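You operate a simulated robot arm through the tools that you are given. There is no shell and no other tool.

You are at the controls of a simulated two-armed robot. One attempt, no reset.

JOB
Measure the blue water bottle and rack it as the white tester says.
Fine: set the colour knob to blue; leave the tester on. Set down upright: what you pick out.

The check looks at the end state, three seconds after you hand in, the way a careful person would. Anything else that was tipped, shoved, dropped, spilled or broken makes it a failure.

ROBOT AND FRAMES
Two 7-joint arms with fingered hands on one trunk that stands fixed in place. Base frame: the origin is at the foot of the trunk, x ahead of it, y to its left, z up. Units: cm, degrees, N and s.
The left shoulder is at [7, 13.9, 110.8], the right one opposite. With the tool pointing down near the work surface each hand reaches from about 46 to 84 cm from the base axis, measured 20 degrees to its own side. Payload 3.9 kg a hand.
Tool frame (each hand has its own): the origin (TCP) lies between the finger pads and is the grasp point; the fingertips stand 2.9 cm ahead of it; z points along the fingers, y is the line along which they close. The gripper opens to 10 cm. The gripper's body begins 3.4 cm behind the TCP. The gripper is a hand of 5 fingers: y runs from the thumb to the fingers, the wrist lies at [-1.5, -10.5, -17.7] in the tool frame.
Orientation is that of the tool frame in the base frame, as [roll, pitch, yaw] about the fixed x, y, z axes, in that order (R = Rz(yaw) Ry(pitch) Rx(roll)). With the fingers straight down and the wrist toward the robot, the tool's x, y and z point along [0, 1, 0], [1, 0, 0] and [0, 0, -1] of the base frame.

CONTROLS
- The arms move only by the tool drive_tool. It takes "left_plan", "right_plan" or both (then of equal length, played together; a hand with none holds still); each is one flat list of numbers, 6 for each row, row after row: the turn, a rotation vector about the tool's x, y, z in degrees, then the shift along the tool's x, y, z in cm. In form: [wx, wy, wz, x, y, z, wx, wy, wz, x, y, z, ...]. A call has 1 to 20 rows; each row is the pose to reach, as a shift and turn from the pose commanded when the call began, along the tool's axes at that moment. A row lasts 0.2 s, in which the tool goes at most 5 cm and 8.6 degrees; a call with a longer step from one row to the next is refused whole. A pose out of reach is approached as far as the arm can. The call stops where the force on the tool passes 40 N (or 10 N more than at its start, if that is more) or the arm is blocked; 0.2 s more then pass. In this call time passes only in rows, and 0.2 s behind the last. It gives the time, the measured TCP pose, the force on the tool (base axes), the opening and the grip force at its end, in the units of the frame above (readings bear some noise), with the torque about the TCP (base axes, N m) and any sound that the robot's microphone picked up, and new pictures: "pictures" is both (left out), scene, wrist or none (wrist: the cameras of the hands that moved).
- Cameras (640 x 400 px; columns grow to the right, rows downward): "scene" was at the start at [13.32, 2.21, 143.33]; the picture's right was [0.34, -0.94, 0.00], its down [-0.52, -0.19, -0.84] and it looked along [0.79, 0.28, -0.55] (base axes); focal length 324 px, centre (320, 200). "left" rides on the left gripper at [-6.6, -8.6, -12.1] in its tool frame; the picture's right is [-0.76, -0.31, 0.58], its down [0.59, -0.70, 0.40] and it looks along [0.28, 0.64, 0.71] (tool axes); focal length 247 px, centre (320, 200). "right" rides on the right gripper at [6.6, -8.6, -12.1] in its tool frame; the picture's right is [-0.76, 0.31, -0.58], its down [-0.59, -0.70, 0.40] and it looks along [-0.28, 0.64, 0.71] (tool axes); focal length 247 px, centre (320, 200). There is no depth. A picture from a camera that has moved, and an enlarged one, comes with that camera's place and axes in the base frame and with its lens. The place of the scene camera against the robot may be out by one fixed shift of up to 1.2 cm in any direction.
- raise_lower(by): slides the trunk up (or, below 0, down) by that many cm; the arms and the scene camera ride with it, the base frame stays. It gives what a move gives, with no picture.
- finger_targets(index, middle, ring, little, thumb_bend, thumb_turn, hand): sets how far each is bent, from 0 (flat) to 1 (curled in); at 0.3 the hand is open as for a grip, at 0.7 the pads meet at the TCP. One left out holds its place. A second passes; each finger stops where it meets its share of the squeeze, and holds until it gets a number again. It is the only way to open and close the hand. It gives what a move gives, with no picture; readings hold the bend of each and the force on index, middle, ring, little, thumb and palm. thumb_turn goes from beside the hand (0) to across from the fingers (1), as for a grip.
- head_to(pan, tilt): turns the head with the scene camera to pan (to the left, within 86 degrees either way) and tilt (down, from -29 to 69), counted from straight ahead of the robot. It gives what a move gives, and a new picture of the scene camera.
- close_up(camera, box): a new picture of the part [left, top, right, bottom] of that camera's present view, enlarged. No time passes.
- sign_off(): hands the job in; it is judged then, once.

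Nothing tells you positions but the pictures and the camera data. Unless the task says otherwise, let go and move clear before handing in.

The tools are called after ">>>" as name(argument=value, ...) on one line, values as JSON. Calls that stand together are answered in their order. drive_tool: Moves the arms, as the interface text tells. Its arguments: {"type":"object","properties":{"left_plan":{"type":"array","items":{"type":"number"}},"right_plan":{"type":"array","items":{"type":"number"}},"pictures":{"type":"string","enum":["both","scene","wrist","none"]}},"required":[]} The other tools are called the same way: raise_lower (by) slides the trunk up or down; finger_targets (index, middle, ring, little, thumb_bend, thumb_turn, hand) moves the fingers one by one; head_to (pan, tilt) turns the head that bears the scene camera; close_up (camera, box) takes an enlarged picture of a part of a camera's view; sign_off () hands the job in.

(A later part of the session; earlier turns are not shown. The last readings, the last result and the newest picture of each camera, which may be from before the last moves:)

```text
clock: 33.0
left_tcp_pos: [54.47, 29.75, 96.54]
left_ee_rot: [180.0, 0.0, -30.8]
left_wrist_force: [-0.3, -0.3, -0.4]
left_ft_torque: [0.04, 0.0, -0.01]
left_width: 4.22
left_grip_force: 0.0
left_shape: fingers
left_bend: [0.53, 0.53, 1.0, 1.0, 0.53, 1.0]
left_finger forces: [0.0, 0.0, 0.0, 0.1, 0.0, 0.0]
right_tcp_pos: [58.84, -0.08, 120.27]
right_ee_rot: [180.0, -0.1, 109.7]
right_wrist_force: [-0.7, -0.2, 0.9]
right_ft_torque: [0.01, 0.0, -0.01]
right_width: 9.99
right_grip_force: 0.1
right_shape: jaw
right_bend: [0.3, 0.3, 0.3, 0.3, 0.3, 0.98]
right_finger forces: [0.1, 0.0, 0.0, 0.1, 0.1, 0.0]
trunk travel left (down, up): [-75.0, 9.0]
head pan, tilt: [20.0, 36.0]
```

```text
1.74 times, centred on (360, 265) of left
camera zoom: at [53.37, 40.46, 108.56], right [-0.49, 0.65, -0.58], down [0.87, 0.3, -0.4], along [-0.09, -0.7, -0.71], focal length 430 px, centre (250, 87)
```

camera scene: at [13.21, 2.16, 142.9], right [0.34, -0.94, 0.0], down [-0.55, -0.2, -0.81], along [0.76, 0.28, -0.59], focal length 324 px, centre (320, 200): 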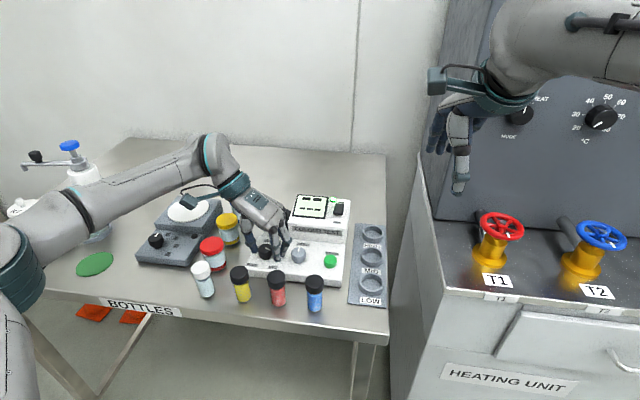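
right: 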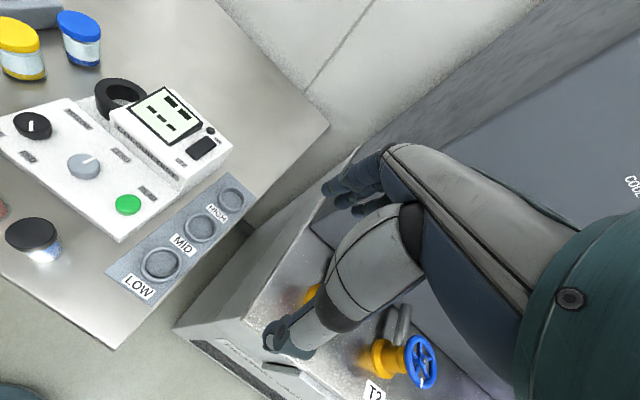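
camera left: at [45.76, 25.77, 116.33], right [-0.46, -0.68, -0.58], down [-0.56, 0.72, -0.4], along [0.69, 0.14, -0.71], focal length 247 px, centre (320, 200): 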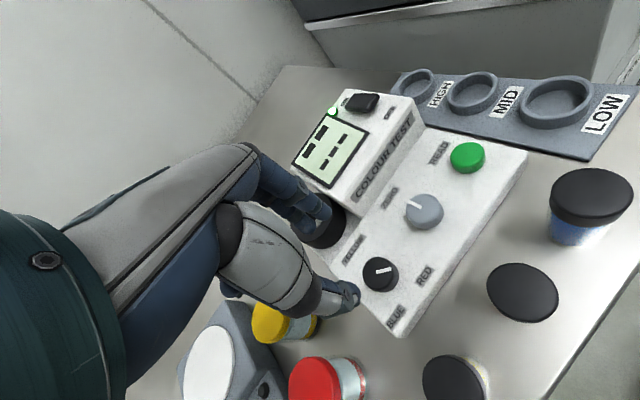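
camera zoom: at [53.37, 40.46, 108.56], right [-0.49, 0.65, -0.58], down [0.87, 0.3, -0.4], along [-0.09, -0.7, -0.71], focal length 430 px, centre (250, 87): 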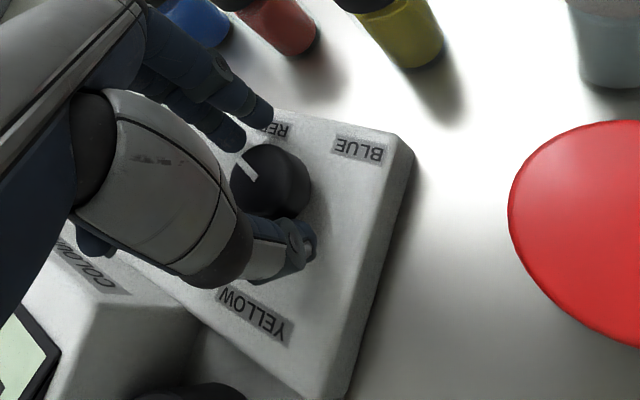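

The hand reached yaw -31, still clear of everything. I'll grip firmly here and turn counter-clockwise by about 97°.

>>> finger_targets(hand="left", index=0.68, middle=0.68, thumb_bend=0.69)

>>> drive_tool(left_plan=[0, 0, -6, 0, 0, 0, 0, 0, -12, 0, 0, 0, 0, 0, -18, 0, 0, 0, 0, 0, -24, 0, 0, 0, 0, 0, -30, 0, 0, 0, 0, 0, -36, 0, 0, 0, 0, 0, -42, 0, 0, 0, 0, 0, -48, 0, 0, 0, 0, 0, -54, 0, 0, 0, 0, 0, -60, 0, 0, 0, 0, 0, -66, 0, 0, 0, 0, 0, -72, 0, 0, 0, 0, 0, -78, 0, 0, 0, 0, 0, -84, 0, 0, 0, 0, 0, -90, 0, 0, 0, 0, 0, -96, 0, 0, 0], pictures="none")

>>> close_up(camera="scene", box=[230, 200, 310, 280])

>>> close_up(camera="right", box=[0, 60, 100, 160])

```text
clock: 34.0
left_tcp_pos: [54.49, 29.87, 96.47]
left_ee_rot: [179.9, 0.0, -30.7]
left_wrist_force: [1.6, 4.1, 1.7]
left_ft_torque: [0.16, -0.06, 0.01]
left_width: 2.39
left_grip_force: 6.9
left_shape: fingers
left_bend: [0.65, 0.66, 1.0, 1.0, 0.62, 1.0]
left_finger forces: [2.8, 1.6, 0.0, 0.0, 9.4, 0.1]
right_tcp_pos: [58.89, 0.16, 120.3]
right_ee_rot: [180.0, 0.1, 109.7]
right_wrist_force: [0.5, 0.3, 0.0]
right_ft_torque: [0.0, 0.0, 0.0]
right_width: 10.0
right_grip_force: 0.1
right_shape: jaw
right_bend: [0.3, 0.3, 0.3, 0.3, 0.3, 0.98]
right_finger forces: [0.0, 0.0, 0.0, 0.0, 0.1, 0.0]
trunk travel left (down, up): [-75.0, 9.0]
head pan, tilt: [20.0, 36.0]
```

```text
clock: 37.4
left_tcp_pos: [54.66, 29.62, 96.51]
left_ee_rot: [180.0, 0.0, 65.5]
left_wrist_force: [8.2, 1.7, 2.8]
left_ft_torque: [0.03, -0.29, -0.06]
left_width: 2.3
left_grip_force: 8.2
left_shape: fingers
left_bend: [0.63, 0.63, 1.0, 1.0, 0.63, 1.0]
left_finger forces: [5.3, 6.8, 0.0, 0.0, 5.0, 0.0]
right_tcp_pos: [59.01, 0.11, 120.24]
right_ee_rot: [-180.0, 0.0, 109.6]
right_wrist_force: [0.3, 0.7, -0.2]
right_ft_torque: [0.01, -0.04, -0.02]
right_width: 9.97
right_grip_force: 0.1
right_shape: jaw
right_bend: [0.3, 0.3, 0.3, 0.3, 0.3, 0.98]
right_finger forces: [0.1, 0.0, 0.0, 0.0, 0.0, 0.1]
trunk travel left (down, up): [-75.0, 9.0]
head pan, tilt: [20.0, 36.0]
```

```text
5.00 times, centred on (270, 240) of scene
camera zoom: at [13.31, 2.19, 142.89], right [0.34, -0.94, 0.0], down [-0.55, -0.2, -0.81], along [0.76, 0.28, -0.59], focal length 1622 px, centre (570, 0)
```

zoom: 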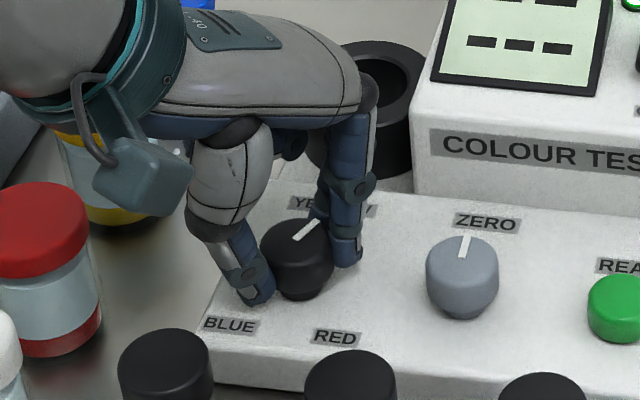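

```text
4.00 times, centred on (50, 110) of right
camera zoom: at [48.67, 3.24, 132.29], right [0.54, -0.61, 0.58], down [-0.46, -0.79, -0.4], along [0.7, -0.05, -0.71], focal length 988 px, centre (1400, 560)
```

zoom: 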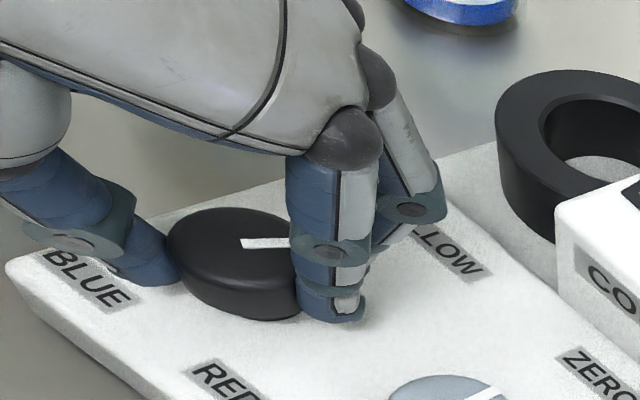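

The pointer swung from RED side to about the YELLOW-right position, roughly 70° gained with a little slip. I'll open, swing back and take the next stroke, shifting 2 mm to centre on the knob axis.

>>> finger_targets(hand="left", index=0.53, middle=0.53, thumb_bend=0.53)

>>> drive_tool(left_plan=[0, 0, 8, 0.08, 0.18, 0, 0, 0, 16, 0.08, 0.18, 0, 0, 0, 24, 0.08, 0.18, 0, 0, 0, 32, 0.08, 0.18, 0, 0, 0, 40, 0.08, 0.18, 0, 0, 0, 48, 0.08, 0.18, 0, 0, 0, 56, 0.08, 0.18, 0, 0, 0, 64, 0.08, 0.18, 0, 0, 0, 72, 0.08, 0.18, 0, 0, 0, 80, 0.08, 0.18, 0, 0, 0, 88, 0.08, 0.18, 0, 0, 0, 96, 0.08, 0.18, 0], pictures="none")

>>> finger_targets(hand="left", index=0.69, middle=0.69, thumb_bend=0.69)

>>> drive_tool(left_plan=[0, 0, -6, 0, 0, 0, 0, 0, -12, 0, 0, 0, 0, 0, -18, 0, 0, 0, 0, 0, -24, 0, 0, 0, 0, 0, -30, 0, 0, 0, 0, 0, -36, 0, 0, 0, 0, 0, -42, 0, 0, 0, 0, 0, -48, 0, 0, 0, 0, 0, -54, 0, 0, 0, 0, 0, -60, 0, 0, 0, 0, 0, -66, 0, 0, 0, 0, 0, -72, 0, 0, 0, 0, 0, -78, 0, 0, 0, 0, 0, -84, 0, 0, 0, 0, 0, -90, 0, 0, 0, 0, 0, -96, 0, 0, 0], pictures="none")

>>> close_up(camera="scene", box=[230, 200, 310, 280])

>>> close_up(camera="right", box=[0, 60, 100, 160])

```text
clock: 38.4
left_tcp_pos: [54.4, 29.79, 96.51]
left_ee_rot: [180.0, 0.0, 65.3]
left_wrist_force: [0.1, -0.4, -0.3]
left_ft_torque: [-0.02, 0.05, -0.02]
left_width: 4.22
left_grip_force: 0.1
left_shape: fingers
left_bend: [0.53, 0.53, 1.0, 1.0, 0.53, 1.0]
left_finger forces: [0.0, 0.0, 0.0, 0.1, 0.0, 0.0]
right_tcp_pos: [58.88, 0.02, 120.38]
right_ee_rot: [180.0, 0.0, 109.6]
right_wrist_force: [0.3, 0.7, 0.0]
right_ft_torque: [-0.02, 0.03, 0.01]
right_width: 9.99
right_grip_force: 0.0
right_shape: jaw
right_bend: [0.3, 0.3, 0.3, 0.3, 0.3, 0.98]
right_finger forces: [0.1, 0.1, 0.0, 0.1, 0.1, 0.0]
trunk travel left (down, up): [-75.0, 9.0]
head pan, tilt: [20.0, 36.0]
```

```text
clock: 41.0
left_tcp_pos: [54.83, 29.75, 96.48]
left_ee_rot: [-180.0, 0.1, -30.8]
left_wrist_force: [-0.6, -0.5, -0.3]
left_ft_torque: [-0.02, 0.0, 0.01]
left_width: 4.23
left_grip_force: 0.1
left_shape: fingers
left_bend: [0.53, 0.53, 1.0, 1.0, 0.53, 1.0]
left_finger forces: [0.0, 0.0, 0.1, 0.0, 0.1, 0.1]
right_tcp_pos: [58.93, -0.17, 120.28]
right_ee_rot: [-180.0, 0.0, 109.7]
right_wrist_force: [0.1, -1.0, -0.4]
right_ft_torque: [0.04, 0.01, 0.02]
right_width: 10.0
right_grip_force: 0.0
right_shape: jaw
right_bend: [0.3, 0.3, 0.3, 0.3, 0.3, 0.98]
right_finger forces: [0.0, 0.0, 0.0, 0.1, 0.0, 0.0]
trunk travel left (down, up): [-75.0, 9.0]
head pan, tilt: [20.0, 36.0]
```

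```text
clock: 42.0
left_tcp_pos: [54.72, 29.85, 96.56]
left_ee_rot: [-180.0, 0.0, -30.6]
left_wrist_force: [-0.9, 2.4, 0.1]
left_ft_torque: [0.07, -0.05, 0.04]
left_width: 2.47
left_grip_force: 7.8
left_shape: fingers
left_bend: [0.64, 0.66, 1.0, 1.0, 0.62, 1.0]
left_finger forces: [4.6, 2.0, 0.0, 0.0, 8.4, 0.0]
right_tcp_pos: [58.82, 0.13, 120.35]
right_ee_rot: [-180.0, 0.0, 109.7]
right_wrist_force: [0.0, 0.1, -0.6]
right_ft_torque: [-0.02, 0.02, -0.03]
right_width: 9.98
right_grip_force: 0.1
right_shape: jaw
right_bend: [0.3, 0.3, 0.3, 0.3, 0.3, 0.98]
right_finger forces: [0.1, 0.1, 0.0, 0.0, 0.0, 0.0]
trunk travel left (down, up): [-75.0, 9.0]
head pan, tilt: [20.0, 36.0]
```

```text
clock: 45.4
left_tcp_pos: [54.86, 29.79, 96.53]
left_ee_rot: [180.0, 0.0, 65.4]
left_wrist_force: [8.3, 3.4, 3.4]
left_ft_torque: [0.1, -0.27, -0.04]
left_width: 2.4
left_grip_force: 8.7
left_shape: fingers
left_bend: [0.63, 0.64, 1.0, 1.0, 0.63, 1.0]
left_finger forces: [5.5, 6.3, 0.0, 0.0, 6.0, 0.0]
right_tcp_pos: [59.07, 0.17, 120.27]
right_ee_rot: [-179.9, 0.0, 109.7]
right_wrist_force: [0.1, -0.7, -1.0]
right_ft_torque: [-0.01, -0.03, 0.0]
right_width: 9.98
right_grip_force: 0.1
right_shape: jaw
right_bend: [0.3, 0.3, 0.3, 0.3, 0.3, 0.98]
right_finger forces: [0.1, 0.0, 0.0, 0.0, 0.0, 0.0]
trunk travel left (down, up): [-75.0, 9.0]
head pan, tilt: [20.0, 36.0]
```

```text
5.00 times, centred on (270, 240) of scene
camera zoom: at [13.32, 2.25, 142.89], right [0.34, -0.94, 0.0], down [-0.55, -0.2, -0.81], along [0.76, 0.28, -0.59], focal length 1622 px, centre (570, 0)
```

zoom: 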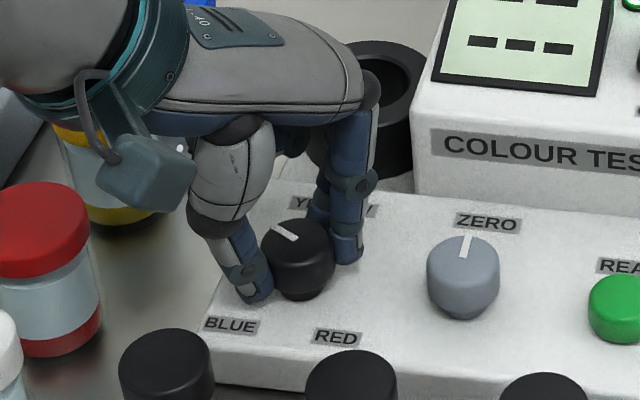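

```text
4.00 times, centred on (50, 110) of right
camera zoom: at [48.67, 3.3, 132.29], right [0.54, -0.61, 0.58], down [-0.46, -0.79, -0.4], along [0.7, -0.05, -0.71], focal length 988 px, centre (1400, 560)
```

zoom: 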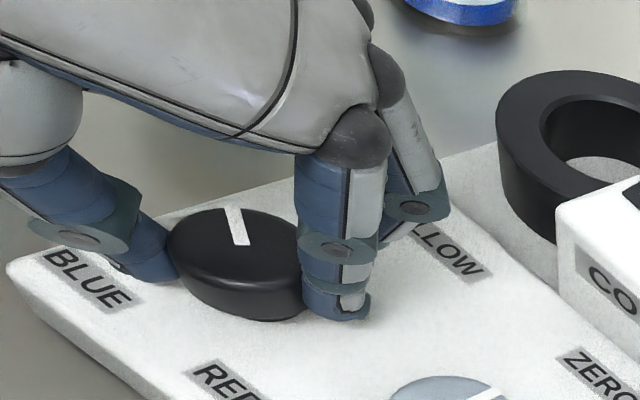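

The pointer now lies about 60° past YELLOW toward BLUE, and that stroke held with no slip. BLUE needs about 73° more, so I'll take a measured final stroke.

>>> finger_targets(hand="left", index=0.53, middle=0.53, thumb_bend=0.53)

>>> drive_tool(left_plan=[0, 0, 8, 0, 0.05, 0, 0, 0, 16, 0, 0.05, 0, 0, 0, 24, 0, 0.05, 0, 0, 0, 32, 0, 0.05, 0, 0, 0, 40, 0, 0.05, 0, 0, 0, 48, 0, 0.05, 0, 0, 0, 56, 0, 0.05, 0, 0, 0, 64, 0, 0.05, 0, 0, 0, 72, 0, 0.05, 0, 0, 0, 80, 0, 0.05, 0, 0, 0, 88, 0, 0.05, 0], pictures="none")

>>> finger_targets(hand="left", index=0.69, middle=0.69, thumb_bend=0.69)

>>> drive_tool(left_plan=[0, 0, -6, 0, 0, 0, 0, 0, -12, 0, 0, 0, 0, 0, -18, 0, 0, 0, 0, 0, -24, 0, 0, 0, 0, 0, -30, 0, 0, 0, 0, 0, -36, 0, 0, 0, 0, 0, -42, 0, 0, 0, 0, 0, -48, 0, 0, 0, 0, 0, -54, 0, 0, 0, 0, 0, -60, 0, 0, 0, 0, 0, -66, 0, 0, 0, 0, 0, -70, 0, 0, 0], pictures="none")

>>> close_up(camera="scene", box=[230, 200, 310, 280])

>>> close_up(camera="right", box=[0, 60, 100, 160])

>>> close_up(camera="left", box=[240, 150, 480, 380])

```text
clock: 46.4
left_tcp_pos: [54.69, 29.87, 96.41]
left_ee_rot: [-180.0, 0.0, 65.3]
left_wrist_force: [-0.4, -0.6, 0.3]
left_ft_torque: [0.02, 0.01, -0.02]
left_width: 4.22
left_grip_force: 0.0
left_shape: fingers
left_bend: [0.53, 0.53, 1.0, 1.0, 0.53, 1.0]
left_finger forces: [0.0, 0.0, 0.0, 0.1, 0.0, 0.0]
right_tcp_pos: [58.8, -0.03, 120.22]
right_ee_rot: [180.0, -0.1, 109.7]
right_wrist_force: [0.3, -0.3, 0.3]
right_ft_torque: [-0.02, 0.02, 0.0]
right_width: 9.99
right_grip_force: 0.0
right_shape: jaw
right_bend: [0.3, 0.3, 0.3, 0.3, 0.3, 0.98]
right_finger forces: [0.0, 0.1, 0.1, 0.1, 0.0, 0.0]
trunk travel left (down, up): [-75.0, 9.0]
head pan, tilt: [20.0, 36.0]
```

```text
clock: 48.8
left_tcp_pos: [54.75, 29.81, 96.48]
left_ee_rot: [-179.9, 0.0, -22.8]
left_wrist_force: [0.1, -0.7, -0.4]
left_ft_torque: [-0.03, 0.04, -0.02]
left_width: 4.22
left_grip_force: 0.1
left_shape: fingers
left_bend: [0.53, 0.53, 1.0, 1.0, 0.53, 1.0]
left_finger forces: [0.0, 0.1, 0.1, 0.0, 0.0, 0.1]
right_tcp_pos: [58.81, 0.05, 120.31]
right_ee_rot: [180.0, 0.0, 109.8]
right_wrist_force: [-0.3, 0.7, 0.5]
right_ft_torque: [0.02, 0.03, 0.0]
right_width: 9.98
right_grip_force: 0.2
right_shape: jaw
right_bend: [0.3, 0.3, 0.3, 0.3, 0.3, 0.98]
right_finger forces: [0.1, 0.0, 0.0, 0.0, 0.0, 0.0]
trunk travel left (down, up): [-75.0, 9.0]
head pan, tilt: [20.0, 36.0]
```

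```text
clock: 49.8
left_tcp_pos: [54.64, 29.86, 96.52]
left_ee_rot: [180.0, 0.0, -22.7]
left_wrist_force: [0.6, 0.7, 0.0]
left_ft_torque: [0.04, -0.03, -0.01]
left_width: 2.45
left_grip_force: 7.3
left_shape: fingers
left_bend: [0.64, 0.66, 1.0, 1.0, 0.62, 1.0]
left_finger forces: [4.5, 2.3, 0.1, 0.1, 8.5, 0.1]
right_tcp_pos: [58.92, -0.01, 120.26]
right_ee_rot: [180.0, 0.0, 109.7]
right_wrist_force: [-1.2, 1.1, -0.1]
right_ft_torque: [0.03, -0.03, 0.0]
right_width: 9.99
right_grip_force: 0.2
right_shape: jaw
right_bend: [0.3, 0.3, 0.3, 0.3, 0.3, 0.98]
right_finger forces: [0.0, 0.0, 0.1, 0.0, 0.1, 0.0]
trunk travel left (down, up): [-75.0, 9.0]
head pan, tilt: [20.0, 36.0]
```

```text
clock: 52.4
left_tcp_pos: [54.89, 29.88, 96.43]
left_ee_rot: [180.0, -0.1, 47.4]
left_wrist_force: [7.9, 4.3, 1.9]
left_ft_torque: [0.06, -0.22, -0.04]
left_width: 2.45
left_grip_force: 9.3
left_shape: fingers
left_bend: [0.64, 0.65, 1.0, 1.0, 0.62, 1.0]
left_finger forces: [5.1, 5.6, 0.0, 0.0, 7.6, 0.0]
right_tcp_pos: [58.96, 0.12, 120.17]
right_ee_rot: [-180.0, 0.0, 109.7]
right_wrist_force: [0.0, 0.0, 0.1]
right_ft_torque: [0.0, 0.02, 0.02]
right_width: 9.97
right_grip_force: 0.0
right_shape: jaw
right_bend: [0.3, 0.3, 0.3, 0.3, 0.3, 0.98]
right_finger forces: [0.0, 0.0, 0.1, 0.0, 0.0, 0.1]
trunk travel left (down, up): [-75.0, 9.0]
head pan, tilt: [20.0, 36.0]
```

```text
5.00 times, centred on (270, 240) of scene
camera zoom: at [13.32, 2.24, 142.89], right [0.34, -0.94, 0.0], down [-0.55, -0.2, -0.81], along [0.76, 0.28, -0.59], focal length 1622 px, centre (570, 0)
```

zoom: 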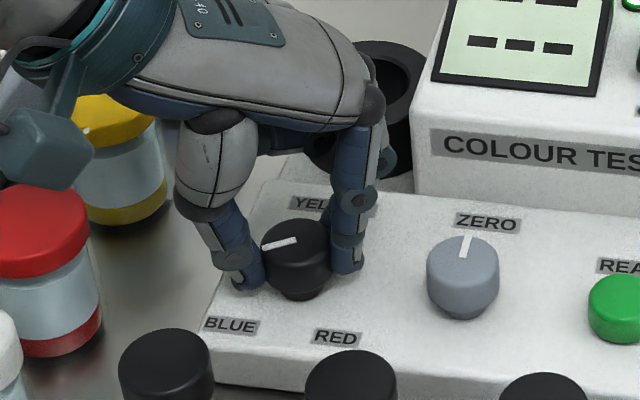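

```text
4.00 times, centred on (50, 110) of right
camera zoom: at [48.67, 3.29, 132.29], right [0.54, -0.61, 0.58], down [-0.46, -0.79, -0.4], along [0.7, -0.05, -0.71], focal length 988 px, centre (1400, 560)
```

zoom: 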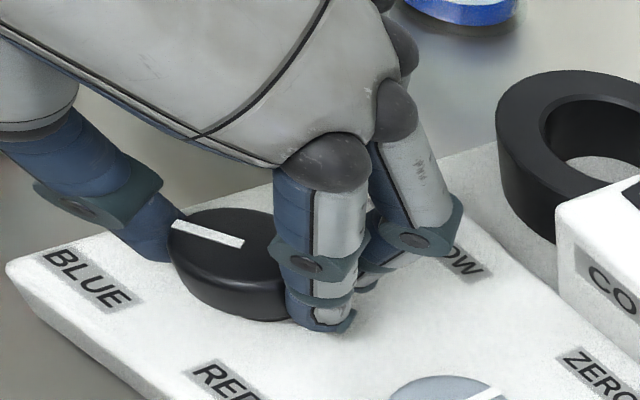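

```text
1.74 times, centred on (360, 265) of left
camera zoom: at [44.19, 30.79, 108.5], right [-0.74, -0.35, -0.58], down [-0.12, 0.91, -0.4], along [0.66, -0.23, -0.71], focal length 430 px, centre (250, 87)
```

zoom: 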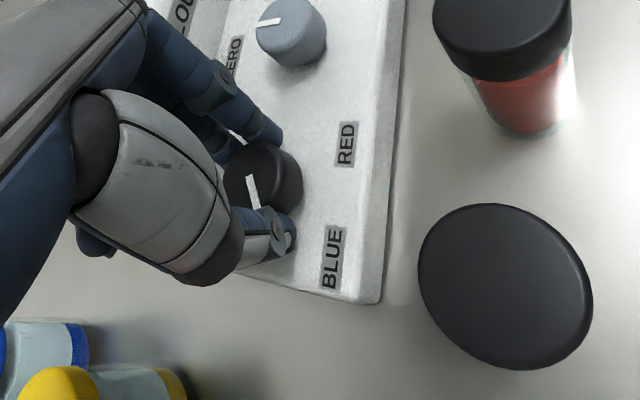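

The pointer now aims left, about 20–25° short of BLUE. I'll continue the same stroke by another 20° without regripping.

>>> drive_tool(left_plan=[0, 0, -5, 0, 0, 0, 0, 0, -10, 0, 0, 0, 0, 0, -15, 0, 0, 0, 0, 0, -20, 0, 0, 0], pictures="none")

>>> close_up(camera="scene", box=[230, 200, 310, 280])

>>> close_up(camera="right", box=[0, 60, 100, 160])

>>> close_up(camera="left", box=[240, 150, 480, 380])

```text
clock: 53.4
left_tcp_pos: [54.67, 29.75, 96.51]
left_ee_rot: [-180.0, 0.1, 67.5]
left_wrist_force: [5.6, 1.8, 2.1]
left_ft_torque: [0.07, -0.18, -0.05]
left_width: 2.33
left_grip_force: 8.5
left_shape: fingers
left_bend: [0.64, 0.63, 1.0, 1.0, 0.63, 1.0]
left_finger forces: [4.9, 6.1, 0.0, 0.0, 5.9, 0.0]
right_tcp_pos: [58.99, -0.07, 120.36]
right_ee_rot: [-180.0, 0.1, 109.7]
right_wrist_force: [0.2, 0.3, -0.2]
right_ft_torque: [0.0, -0.01, 0.03]
right_width: 9.96
right_grip_force: 0.0
right_shape: jaw
right_bend: [0.3, 0.3, 0.3, 0.3, 0.3, 0.98]
right_finger forces: [0.1, 0.0, 0.1, 0.0, 0.0, 0.0]
trunk travel left (down, up): [-75.0, 9.0]
head pan, tilt: [20.0, 36.0]
```

```text
5.00 times, centred on (270, 240) of scene
camera zoom: at [13.23, 2.17, 142.9], right [0.34, -0.94, 0.0], down [-0.55, -0.2, -0.81], along [0.76, 0.28, -0.59], focal length 1622 px, centre (570, 0)
```

zoom: 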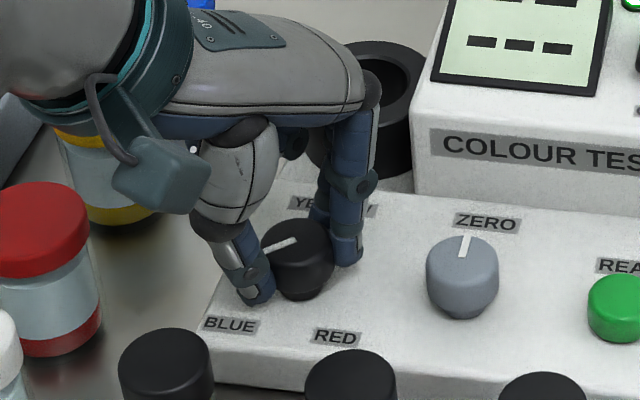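

```text
4.00 times, centred on (50, 110) of right
camera zoom: at [48.6, 3.22, 132.33], right [0.54, -0.61, 0.58], down [-0.46, -0.79, -0.4], along [0.7, -0.05, -0.71], focal length 988 px, centre (1400, 560)
```

zoom: 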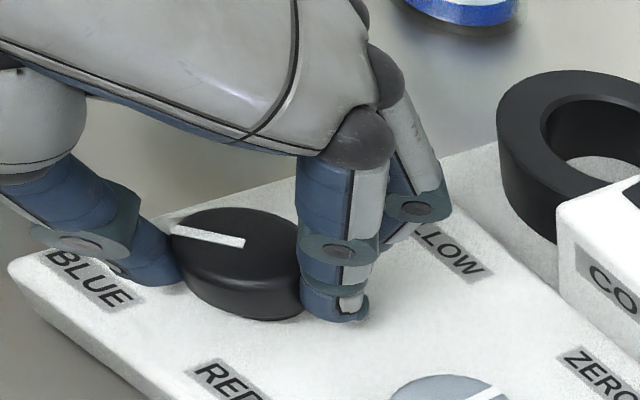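

```text
1.74 times, centred on (360, 265) of left
camera zoom: at [44.42, 26.97, 108.52], right [-0.57, -0.58, -0.58], down [-0.42, 0.81, -0.4], along [0.7, 0.01, -0.71], focal length 430 px, centre (250, 87)
```

zoom: 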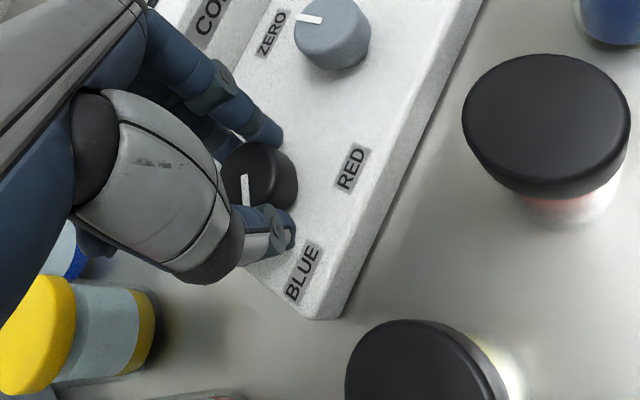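

The pointer stopped following here with the hand slipping, so this looks like the counter-clockwise end stop, i.e. the BLUE position. I'll release, lift off and check it with a clear view.

>>> finger_targets(hand="left", index=0.5, middle=0.5, thumb_bend=0.5)

>>> drive_tool(left_plan=[0, 0, 0, 0, 0, -1.5, 0, 0, 0, 0, 0, -4, 0, 0, 0, 0, 0, -8, 0, 0, 0, 0, 0, -12], pictures="none")

>>> close_up(camera="scene", box=[240, 220, 310, 290])

>>> close_up(camera="right", box=[0, 60, 120, 180])

>>> close_up(camera="left", box=[300, 180, 500, 360])

>>> close_up(camera="scene", box=[285, 190, 355, 250])

```text
clock: 54.4
left_tcp_pos: [54.77, 29.7, 96.5]
left_ee_rot: [-180.0, 0.0, 67.3]
left_wrist_force: [0.1, -0.3, -0.4]
left_ft_torque: [0.0, 0.0, 0.0]
left_width: 4.94
left_grip_force: 0.0
left_shape: fingers
left_bend: [0.5, 0.5, 1.0, 1.0, 0.5, 1.0]
left_finger forces: [0.1, 0.1, 0.1, 0.0, 0.1, 0.0]
right_tcp_pos: [58.82, 0.08, 120.28]
right_ee_rot: [179.9, 0.0, 109.7]
right_wrist_force: [-0.9, 0.2, 0.0]
right_ft_torque: [-0.01, 0.0, -0.01]
right_width: 9.98
right_grip_force: 0.1
right_shape: jaw
right_bend: [0.3, 0.3, 0.3, 0.3, 0.3, 0.98]
right_finger forces: [0.1, 0.1, 0.0, 0.0, 0.0, 0.1]
trunk travel left (down, up): [-75.0, 9.0]
head pan, tilt: [20.0, 36.0]
```

```text
clock: 55.4
left_tcp_pos: [54.77, 29.52, 108.71]
left_ee_rot: [-180.0, 0.0, 67.3]
left_wrist_force: [0.2, -0.5, -0.3]
left_ft_torque: [0.04, 0.0, -0.01]
left_width: 4.97
left_grip_force: 0.1
left_shape: fingers
left_bend: [0.5, 0.5, 1.0, 1.0, 0.5, 1.0]
left_finger forces: [0.0, 0.0, 0.0, 0.1, 0.1, 0.0]
right_tcp_pos: [58.72, -0.06, 120.24]
right_ee_rot: [180.0, 0.0, 109.7]
right_wrist_force: [-0.2, -0.4, -0.2]
right_ft_torque: [0.03, -0.01, -0.02]
right_width: 10.0
right_grip_force: 0.0
right_shape: jaw
right_bend: [0.3, 0.3, 0.3, 0.3, 0.3, 0.98]
right_finger forces: [0.0, 0.0, 0.1, 0.0, 0.0, 0.0]
trunk travel left (down, up): [-75.0, 9.0]
head pan, tilt: [20.0, 36.0]
```

```text
5.71 times, centred on (275, 255) of scene
camera zoom: at [13.12, 2.1, 142.9], right [0.34, -0.94, 0.0], down [-0.55, -0.2, -0.81], along [0.76, 0.28, -0.59], focal length 1854 px, centre (577, -114)
```

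zoom: 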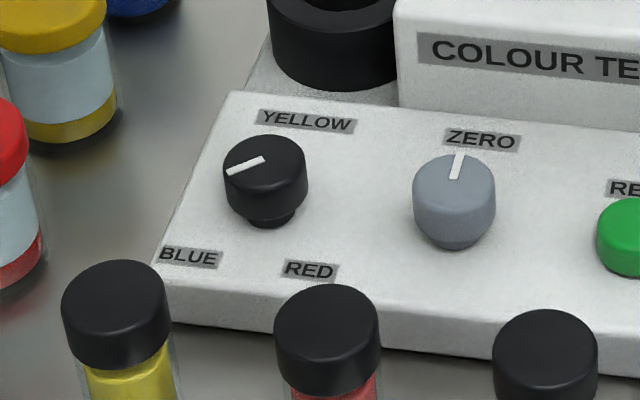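

```text
3.33 times, centred on (60, 120) of right
camera zoom: at [48.5, 3.16, 132.36], right [0.54, -0.61, 0.58], down [-0.46, -0.79, -0.4], along [0.7, -0.05, -0.71], focal length 823 px, centre (1187, 467)
```

zoom: 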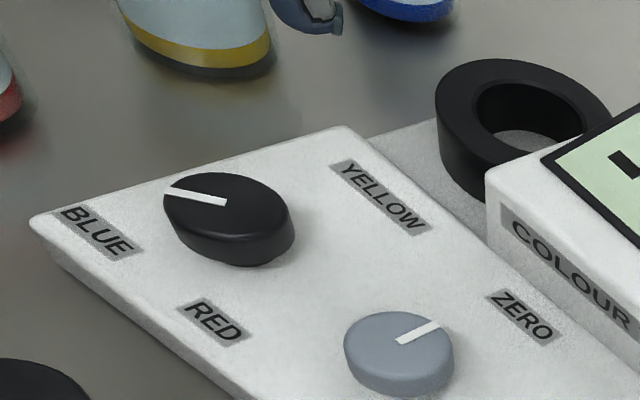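

```text
2.22 times, centred on (400, 270) of left
camera zoom: at [44.37, 26.86, 120.67], right [-0.58, -0.58, -0.58], down [-0.42, 0.82, -0.4], along [0.7, 0.01, -0.71], focal length 549 px, centre (142, 44)
```

zoom: 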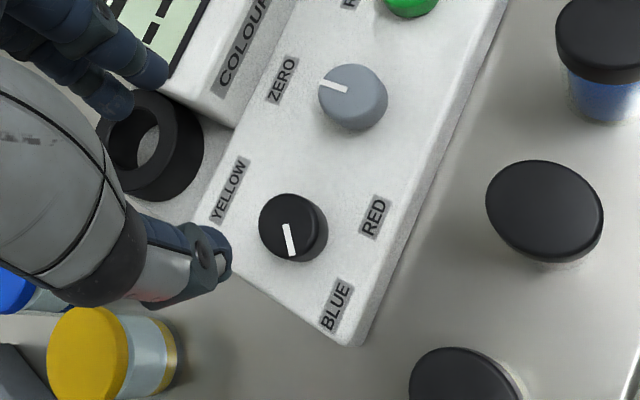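

```text
6.67 times, centred on (320, 220) of scene
camera zoom: at [13.12, 2.1, 142.9], right [0.34, -0.94, 0.0], down [-0.55, -0.2, -0.81], along [0.76, 0.28, -0.59], focal length 2163 px, centre (320, 67)
```

zoom: 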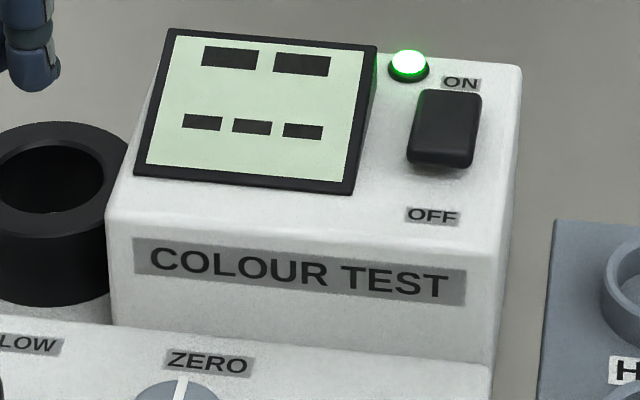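

The pointer now aims toward BLUE (about 127° from YELLOW; RED was at about -130°). To be sure it is fully at the BLUE position, I'll take one more short stroke counter-clockwise against the stop.

>>> drive_tool(left_plan=[0, 0, 8, 0, 0, 2, 0, 0, 16, 0, 0, 4, 0, 0, 24, 0, 0, 6, 0, 0, 32, 0, 0, 8, 0, 0, 40, 0, 0, 9.5, 0, 0, 46, 0, 0, 10.8, 0, 0, 46, 0, 0, 12.1], pictures="none")

>>> finger_targets(hand="left", index=0.7, middle=0.7, thumb_bend=0.7)

>>> drive_tool(left_plan=[0, 0, -5, 0, 0, 0, 0, 0, -10, 0, 0, 0, 0, 0, -15, 0, 0, 0, 0, 0, -20, 0, 0, 0, 0, 0, -25, 0, 0, 0, 0, 0, -30, 0, 0, 0], pictures="none")

>>> close_up(camera="right", box=[0, 60, 120, 180])

>>> close_up(camera="scene", box=[240, 220, 310, 290])

```text
clock: 57.0
left_tcp_pos: [54.67, 29.8, 96.49]
left_ee_rot: [-179.9, 0.0, 21.2]
left_wrist_force: [-0.5, -0.1, 0.1]
left_ft_torque: [0.0, 0.01, 0.0]
left_width: 4.98
left_grip_force: 0.0
left_shape: fingers
left_bend: [0.5, 0.5, 1.0, 1.0, 0.5, 1.0]
left_finger forces: [0.0, 0.0, 0.1, 0.0, 0.0, 0.0]
right_tcp_pos: [58.93, 0.04, 120.24]
right_ee_rot: [179.9, 0.0, 109.7]
right_wrist_force: [0.4, -0.3, 0.2]
right_ft_torque: [0.01, -0.03, 0.06]
right_width: 9.98
right_grip_force: 0.0
right_shape: jaw
right_bend: [0.3, 0.3, 0.3, 0.3, 0.3, 0.98]
right_finger forces: [0.1, 0.0, 0.0, 0.0, 0.0, 0.1]
trunk travel left (down, up): [-75.0, 9.0]
head pan, tilt: [20.0, 36.0]
```

```text
clock: 58.0
left_tcp_pos: [54.65, 29.75, 96.38]
left_ee_rot: [-180.0, -0.1, 21.3]
left_wrist_force: [-2.1, 0.9, -1.3]
left_ft_torque: [0.05, 0.04, 0.01]
left_width: 2.34
left_grip_force: 8.8
left_shape: fingers
left_bend: [0.65, 0.65, 1.0, 1.0, 0.63, 1.0]
left_finger forces: [4.5, 4.0, 0.0, 0.1, 9.0, 0.1]
right_tcp_pos: [58.77, -0.01, 120.32]
right_ee_rot: [180.0, 0.0, 109.7]
right_wrist_force: [0.4, -1.1, 0.3]
right_ft_torque: [0.02, -0.02, 0.01]
right_width: 9.96
right_grip_force: 0.1
right_shape: jaw
right_bend: [0.3, 0.3, 0.3, 0.3, 0.3, 0.98]
right_finger forces: [0.1, 0.1, 0.1, 0.0, 0.0, 0.1]
trunk travel left (down, up): [-75.0, 9.0]
head pan, tilt: [20.0, 36.0]
```

```text
clock: 59.4
left_tcp_pos: [54.77, 29.73, 96.39]
left_ee_rot: [-179.8, 0.1, 51.3]
left_wrist_force: [-2.7, -5.4, -4.3]
left_ft_torque: [-0.1, 0.02, -0.23]
left_width: 2.29
left_grip_force: 11.0
left_shape: fingers
left_bend: [0.66, 0.64, 1.0, 1.0, 0.63, 1.0]
left_finger forces: [8.4, 4.9, 0.0, 0.0, 7.7, 0.0]
right_tcp_pos: [58.9, -0.09, 120.26]
right_ee_rot: [-180.0, -0.1, 109.7]
right_wrist_force: [0.1, -0.1, 0.2]
right_ft_torque: [0.01, -0.03, -0.03]
right_width: 9.98
right_grip_force: 0.1
right_shape: jaw
right_bend: [0.3, 0.3, 0.3, 0.3, 0.3, 0.98]
right_finger forces: [0.0, 0.0, 0.0, 0.0, 0.0, 0.0]
trunk travel left (down, up): [-75.0, 9.0]
head pan, tilt: [20.0, 36.0]
```

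```text
3.33 times, centred on (60, 120) of right
camera zoom: at [48.54, 3.15, 132.35], right [0.54, -0.61, 0.58], down [-0.46, -0.79, -0.4], along [0.7, -0.05, -0.71], focal length 823 px, centre (1187, 467)
```

zoom: 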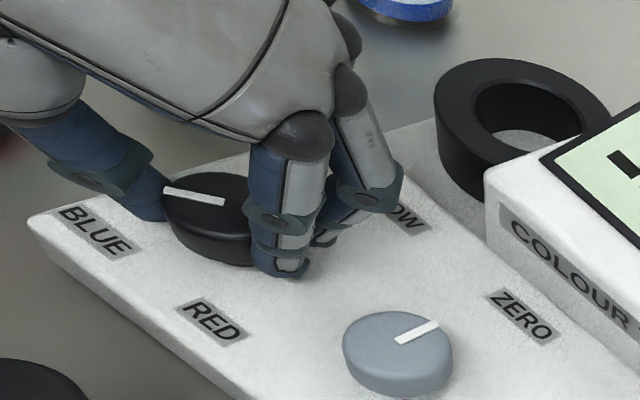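

```text
5.71 times, centred on (275, 255) of scene
camera zoom: at [13.17, 2.09, 142.9], right [0.34, -0.94, 0.0], down [-0.55, -0.2, -0.81], along [0.76, 0.28, -0.59], focal length 1854 px, centre (577, -114)
```

zoom: 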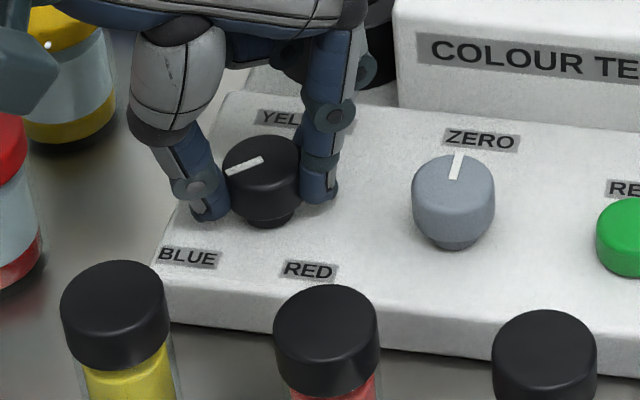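

With clear torque (0.23 N·m) and the pointer unmoved, the knob is at its BLUE stop. I'll release, rise, and move over the blue-water bottle.

>>> finger_targets(hand="left", index=0.48, middle=0.48, thumb_bend=0.48)

>>> drive_tool(left_plan=[0, 0, 0, 0, 0, -1.5, 0, 0, 0, 0, 0, -4, 0, 0, 0, 0, 0, -8, 0, 0, 0, 0, 0, -12, 0, 0, 0, -3.5, 0.82, -12, 0, 0, 0, -7, 1.65, -12, 0, 0, 0, -10.5, 2.47, -12, 0, 0, 0, -14.0, 3.29, -12], pictures="both")

>>> close_up(camera="left", box=[270, 150, 510, 370])

>>> close_up(camera="right", box=[0, 100, 160, 300])

```text
clock: 60.4
left_tcp_pos: [54.76, 29.86, 96.35]
left_ee_rot: [-180.0, 0.0, 51.3]
left_wrist_force: [-0.2, 1.0, 0.2]
left_ft_torque: [-0.02, -0.03, 0.02]
left_width: 5.46
left_grip_force: 0.0
left_shape: fingers
left_bend: [0.48, 0.48, 1.0, 1.0, 0.48, 1.0]
left_finger forces: [0.0, 0.0, 0.1, 0.1, 0.1, 0.0]
right_tcp_pos: [59.0, -0.02, 120.2]
right_ee_rot: [180.0, 0.0, 109.7]
right_wrist_force: [0.2, 0.0, -0.6]
right_ft_torque: [-0.01, 0.01, -0.01]
right_width: 9.99
right_grip_force: 0.1
right_shape: jaw
right_bend: [0.3, 0.3, 0.3, 0.3, 0.3, 0.98]
right_finger forces: [0.1, 0.0, 0.1, 0.0, 0.0, 0.1]
trunk travel left (down, up): [-75.0, 9.0]
head pan, tilt: [20.0, 36.0]
```

```text
clock: 62.1
left_tcp_pos: [48.56, 16.65, 108.27]
left_ee_rot: [180.0, -0.1, 51.2]
left_wrist_force: [-0.8, 0.5, -0.3]
left_ft_torque: [0.02, -0.02, 0.02]
left_width: 5.46
left_grip_force: 0.0
left_shape: fingers
left_bend: [0.48, 0.48, 1.0, 1.0, 0.48, 1.0]
left_finger forces: [0.1, 0.1, 0.0, 0.1, 0.0, 0.0]
right_tcp_pos: [58.83, -0.03, 120.25]
right_ee_rot: [-179.9, 0.0, 109.6]
right_wrist_force: [0.2, -0.7, -0.6]
right_ft_torque: [0.01, 0.02, 0.01]
right_width: 9.99
right_grip_force: 0.2
right_shape: jaw
right_bend: [0.3, 0.3, 0.3, 0.3, 0.3, 0.98]
right_finger forces: [0.0, 0.0, 0.1, 0.0, 0.1, 0.0]
trunk travel left (down, up): [-75.0, 9.0]
head pan, tilt: [20.0, 36.0]
camera scene: at [13.14, 2.07, 142.91], right [0.34, -0.94, 0.0], down [-0.55, -0.2, -0.81], along [0.76, 0.28, -0.59], focal length 324 px, centre (320, 200)
camera left: at [37.86, 16.9, 120.43], right [-0.71, -0.4, -0.58], down [-0.18, 0.9, -0.4], along [0.68, -0.18, -0.71], focal length 247 px, centre (320, 200)
```

scene: 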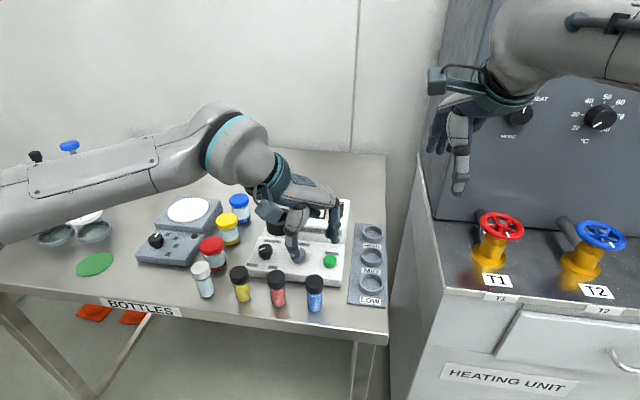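
left: 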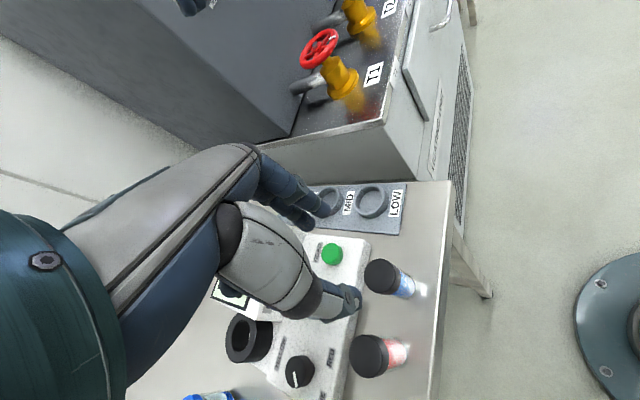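

```text
1.82 times, centred on (390, 260) of left
camera zoom: at [37.86, 16.9, 120.43], right [-0.71, -0.4, -0.58], down [-0.18, 0.9, -0.4], along [0.68, -0.18, -0.71], focal length 449 px, centre (193, 91)
```

zoom: 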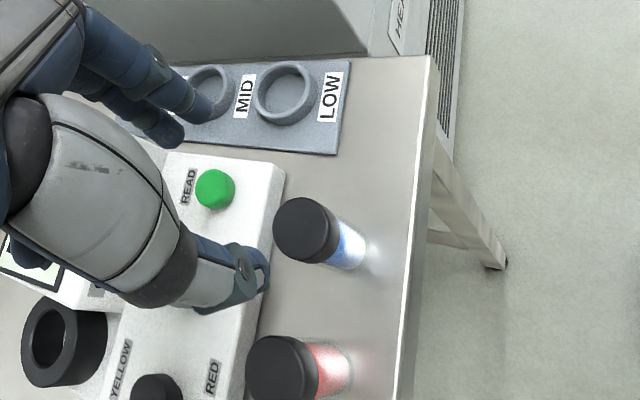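

```text
2.00 times, centred on (80, 200) of right
camera zoom: at [48.51, 3.12, 132.36], right [0.54, -0.61, 0.58], down [-0.46, -0.79, -0.4], along [0.7, -0.05, -0.71], focal length 494 px, centre (800, 200)
```

zoom: 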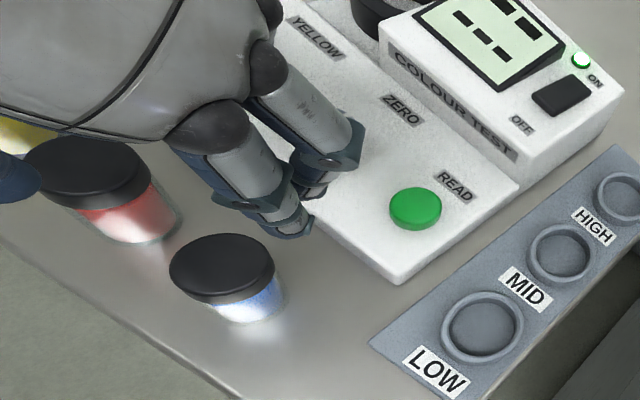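

The blue bottle's cap is centred at about (48.3, 16.8) with its top near z 97, almost directly under the hand. I'll come down to just above the cap and check alignment.

>>> drive_tool(left_plan=[0, 0, 0, 0, -0.27, 3, 0, 0, 0, 0, -0.27, 6, 0, 0, 0, 0, -0.27, 8, 0, 0, 0, 0, -0.27, 8], pictures="none")

>>> close_up(camera="left", box=[270, 180, 470, 360])

>>> close_up(camera="scene", box=[250, 220, 350, 320])

>>> close_up(camera="right", box=[0, 150, 140, 290])

```text
clock: 63.1
left_tcp_pos: [48.25, 16.84, 100.27]
left_ee_rot: [179.9, -0.1, 51.4]
left_wrist_force: [-0.1, -0.4, 0.3]
left_ft_torque: [0.02, -0.03, 0.06]
left_width: 5.47
left_grip_force: 0.0
left_shape: fingers
left_bend: [0.48, 0.48, 1.0, 1.0, 0.48, 1.0]
left_finger forces: [0.1, 0.0, 0.1, 0.0, 0.1, 0.0]
right_tcp_pos: [58.8, 0.1, 120.28]
right_ee_rot: [179.9, 0.0, 109.7]
right_wrist_force: [0.5, 0.1, 0.7]
right_ft_torque: [0.0, 0.04, 0.01]
right_width: 9.98
right_grip_force: 0.1
right_shape: jaw
right_bend: [0.3, 0.3, 0.3, 0.3, 0.3, 0.98]
right_finger forces: [0.0, 0.0, 0.0, 0.0, 0.1, 0.0]
trunk travel left (down, up): [-75.0, 9.0]
head pan, tilt: [20.0, 36.0]
```

```text
2.22 times, centred on (370, 270) of left
camera zoom: at [37.62, 17.13, 112.37], right [-0.71, -0.4, -0.58], down [-0.18, 0.9, -0.4], along [0.68, -0.18, -0.71], focal length 549 px, centre (209, 44)
```

zoom: 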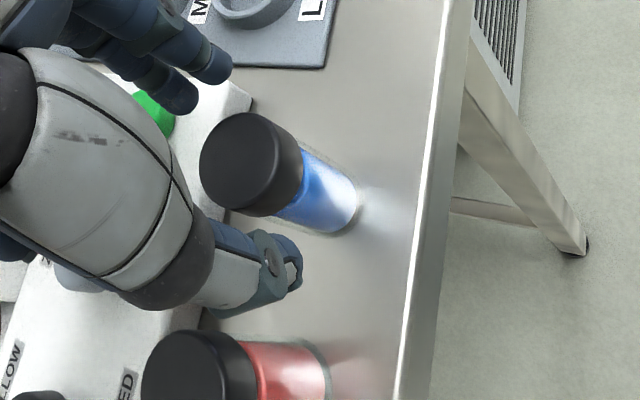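

```text
4.00 times, centred on (300, 270) of scene
camera zoom: at [13.11, 2.11, 142.91], right [0.34, -0.94, 0.0], down [-0.55, -0.2, -0.81], along [0.76, 0.28, -0.59], focal length 1298 px, centre (400, -80)
```

zoom: 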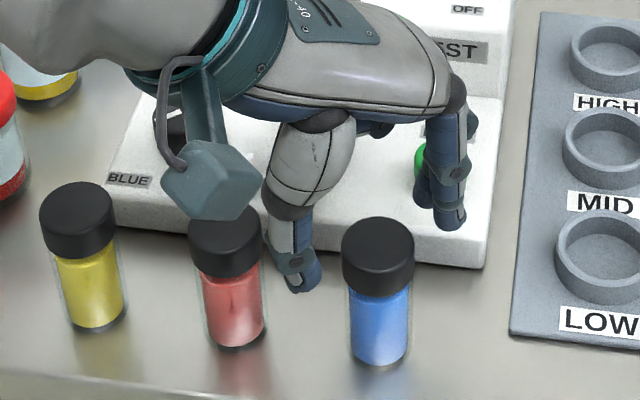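

```text
2.86 times, centred on (70, 220) of right
camera zoom: at [48.48, 3.17, 132.37], right [0.54, -0.61, 0.58], down [-0.46, -0.79, -0.4], along [0.7, -0.05, -0.71], focal length 706 px, centre (1034, 143)
```

zoom: 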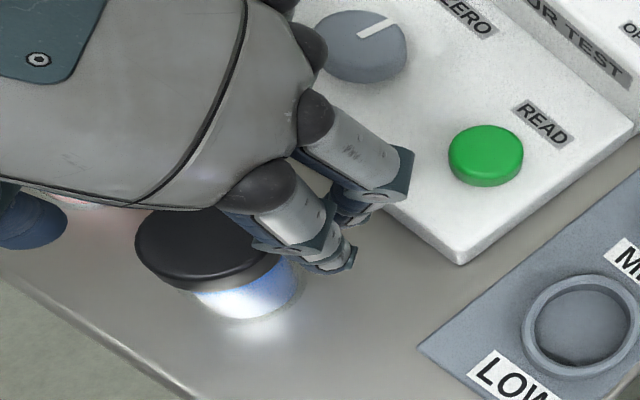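

The hand is centred over the cap within 2 mm and clear of the red bottle. I'll lower to grip height around the cap.

>>> drive_tool(left_plan=[0, 0, 0, 0.08, 0.15, 1, 0, 0, 0, 0.08, 0.15, 2, 0, 0, 0, 0.08, 0.15, 3, 0, 0, 0, 0.08, 0.15, 3.8, 0, 0, 0, 0.08, 0.15, 4.3], pictures="none")

>>> close_up(camera="left", box=[270, 180, 470, 360])

>>> close_up(camera="scene", box=[250, 220, 350, 320])

>>> close_up(camera="right", box=[0, 150, 140, 290])

```text
clock: 64.3
left_tcp_pos: [48.6, 16.8, 96.05]
left_ee_rot: [180.0, 0.1, 51.3]
left_wrist_force: [0.0, 0.0, -0.4]
left_ft_torque: [0.04, 0.04, 0.01]
left_width: 5.47
left_grip_force: 0.0
left_shape: fingers
left_bend: [0.48, 0.48, 1.0, 1.0, 0.48, 1.0]
left_finger forces: [0.0, 0.0, 0.0, 0.1, 0.0, 0.1]
right_tcp_pos: [58.79, -0.08, 120.23]
right_ee_rot: [180.0, 0.0, 109.7]
right_wrist_force: [-0.1, 0.3, 0.9]
right_ft_torque: [-0.03, 0.0, 0.02]
right_width: 9.96
right_grip_force: 0.1
right_shape: jaw
right_bend: [0.3, 0.3, 0.3, 0.3, 0.3, 0.98]
right_finger forces: [0.1, 0.0, 0.0, 0.0, 0.0, 0.0]
trunk travel left (down, up): [-75.0, 9.0]
head pan, tilt: [20.0, 36.0]
```

```text
2.22 times, centred on (370, 270) of left
camera zoom: at [37.85, 17.18, 108.14], right [-0.71, -0.4, -0.58], down [-0.18, 0.9, -0.4], along [0.68, -0.18, -0.71], focal length 549 px, centre (209, 44)
```

zoom: 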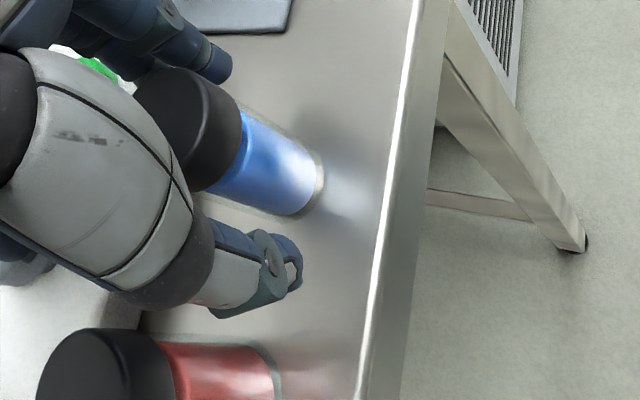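

```text
4.00 times, centred on (300, 270) of scene
camera zoom: at [13.18, 2.19, 142.9], right [0.34, -0.94, 0.0], down [-0.55, -0.2, -0.81], along [0.76, 0.28, -0.59], focal length 1298 px, centre (400, -80)
```

zoom: 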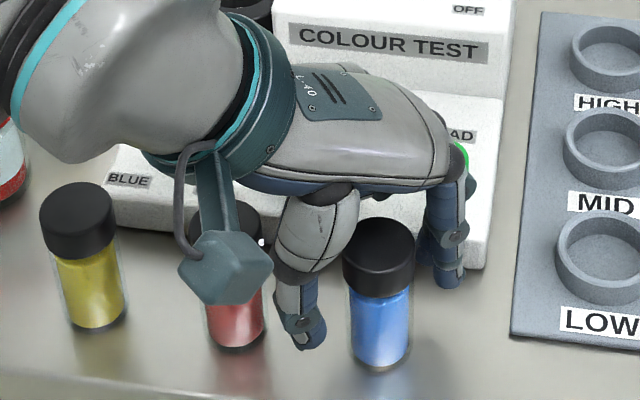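

```text
2.86 times, centred on (70, 220) of right
camera zoom: at [48.54, 3.24, 132.35], right [0.54, -0.61, 0.58], down [-0.46, -0.79, -0.4], along [0.7, -0.05, -0.71], focal length 706 px, centre (1034, 143)
```

zoom: 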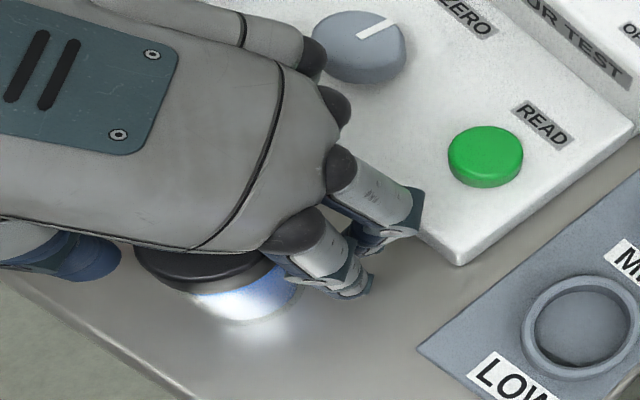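

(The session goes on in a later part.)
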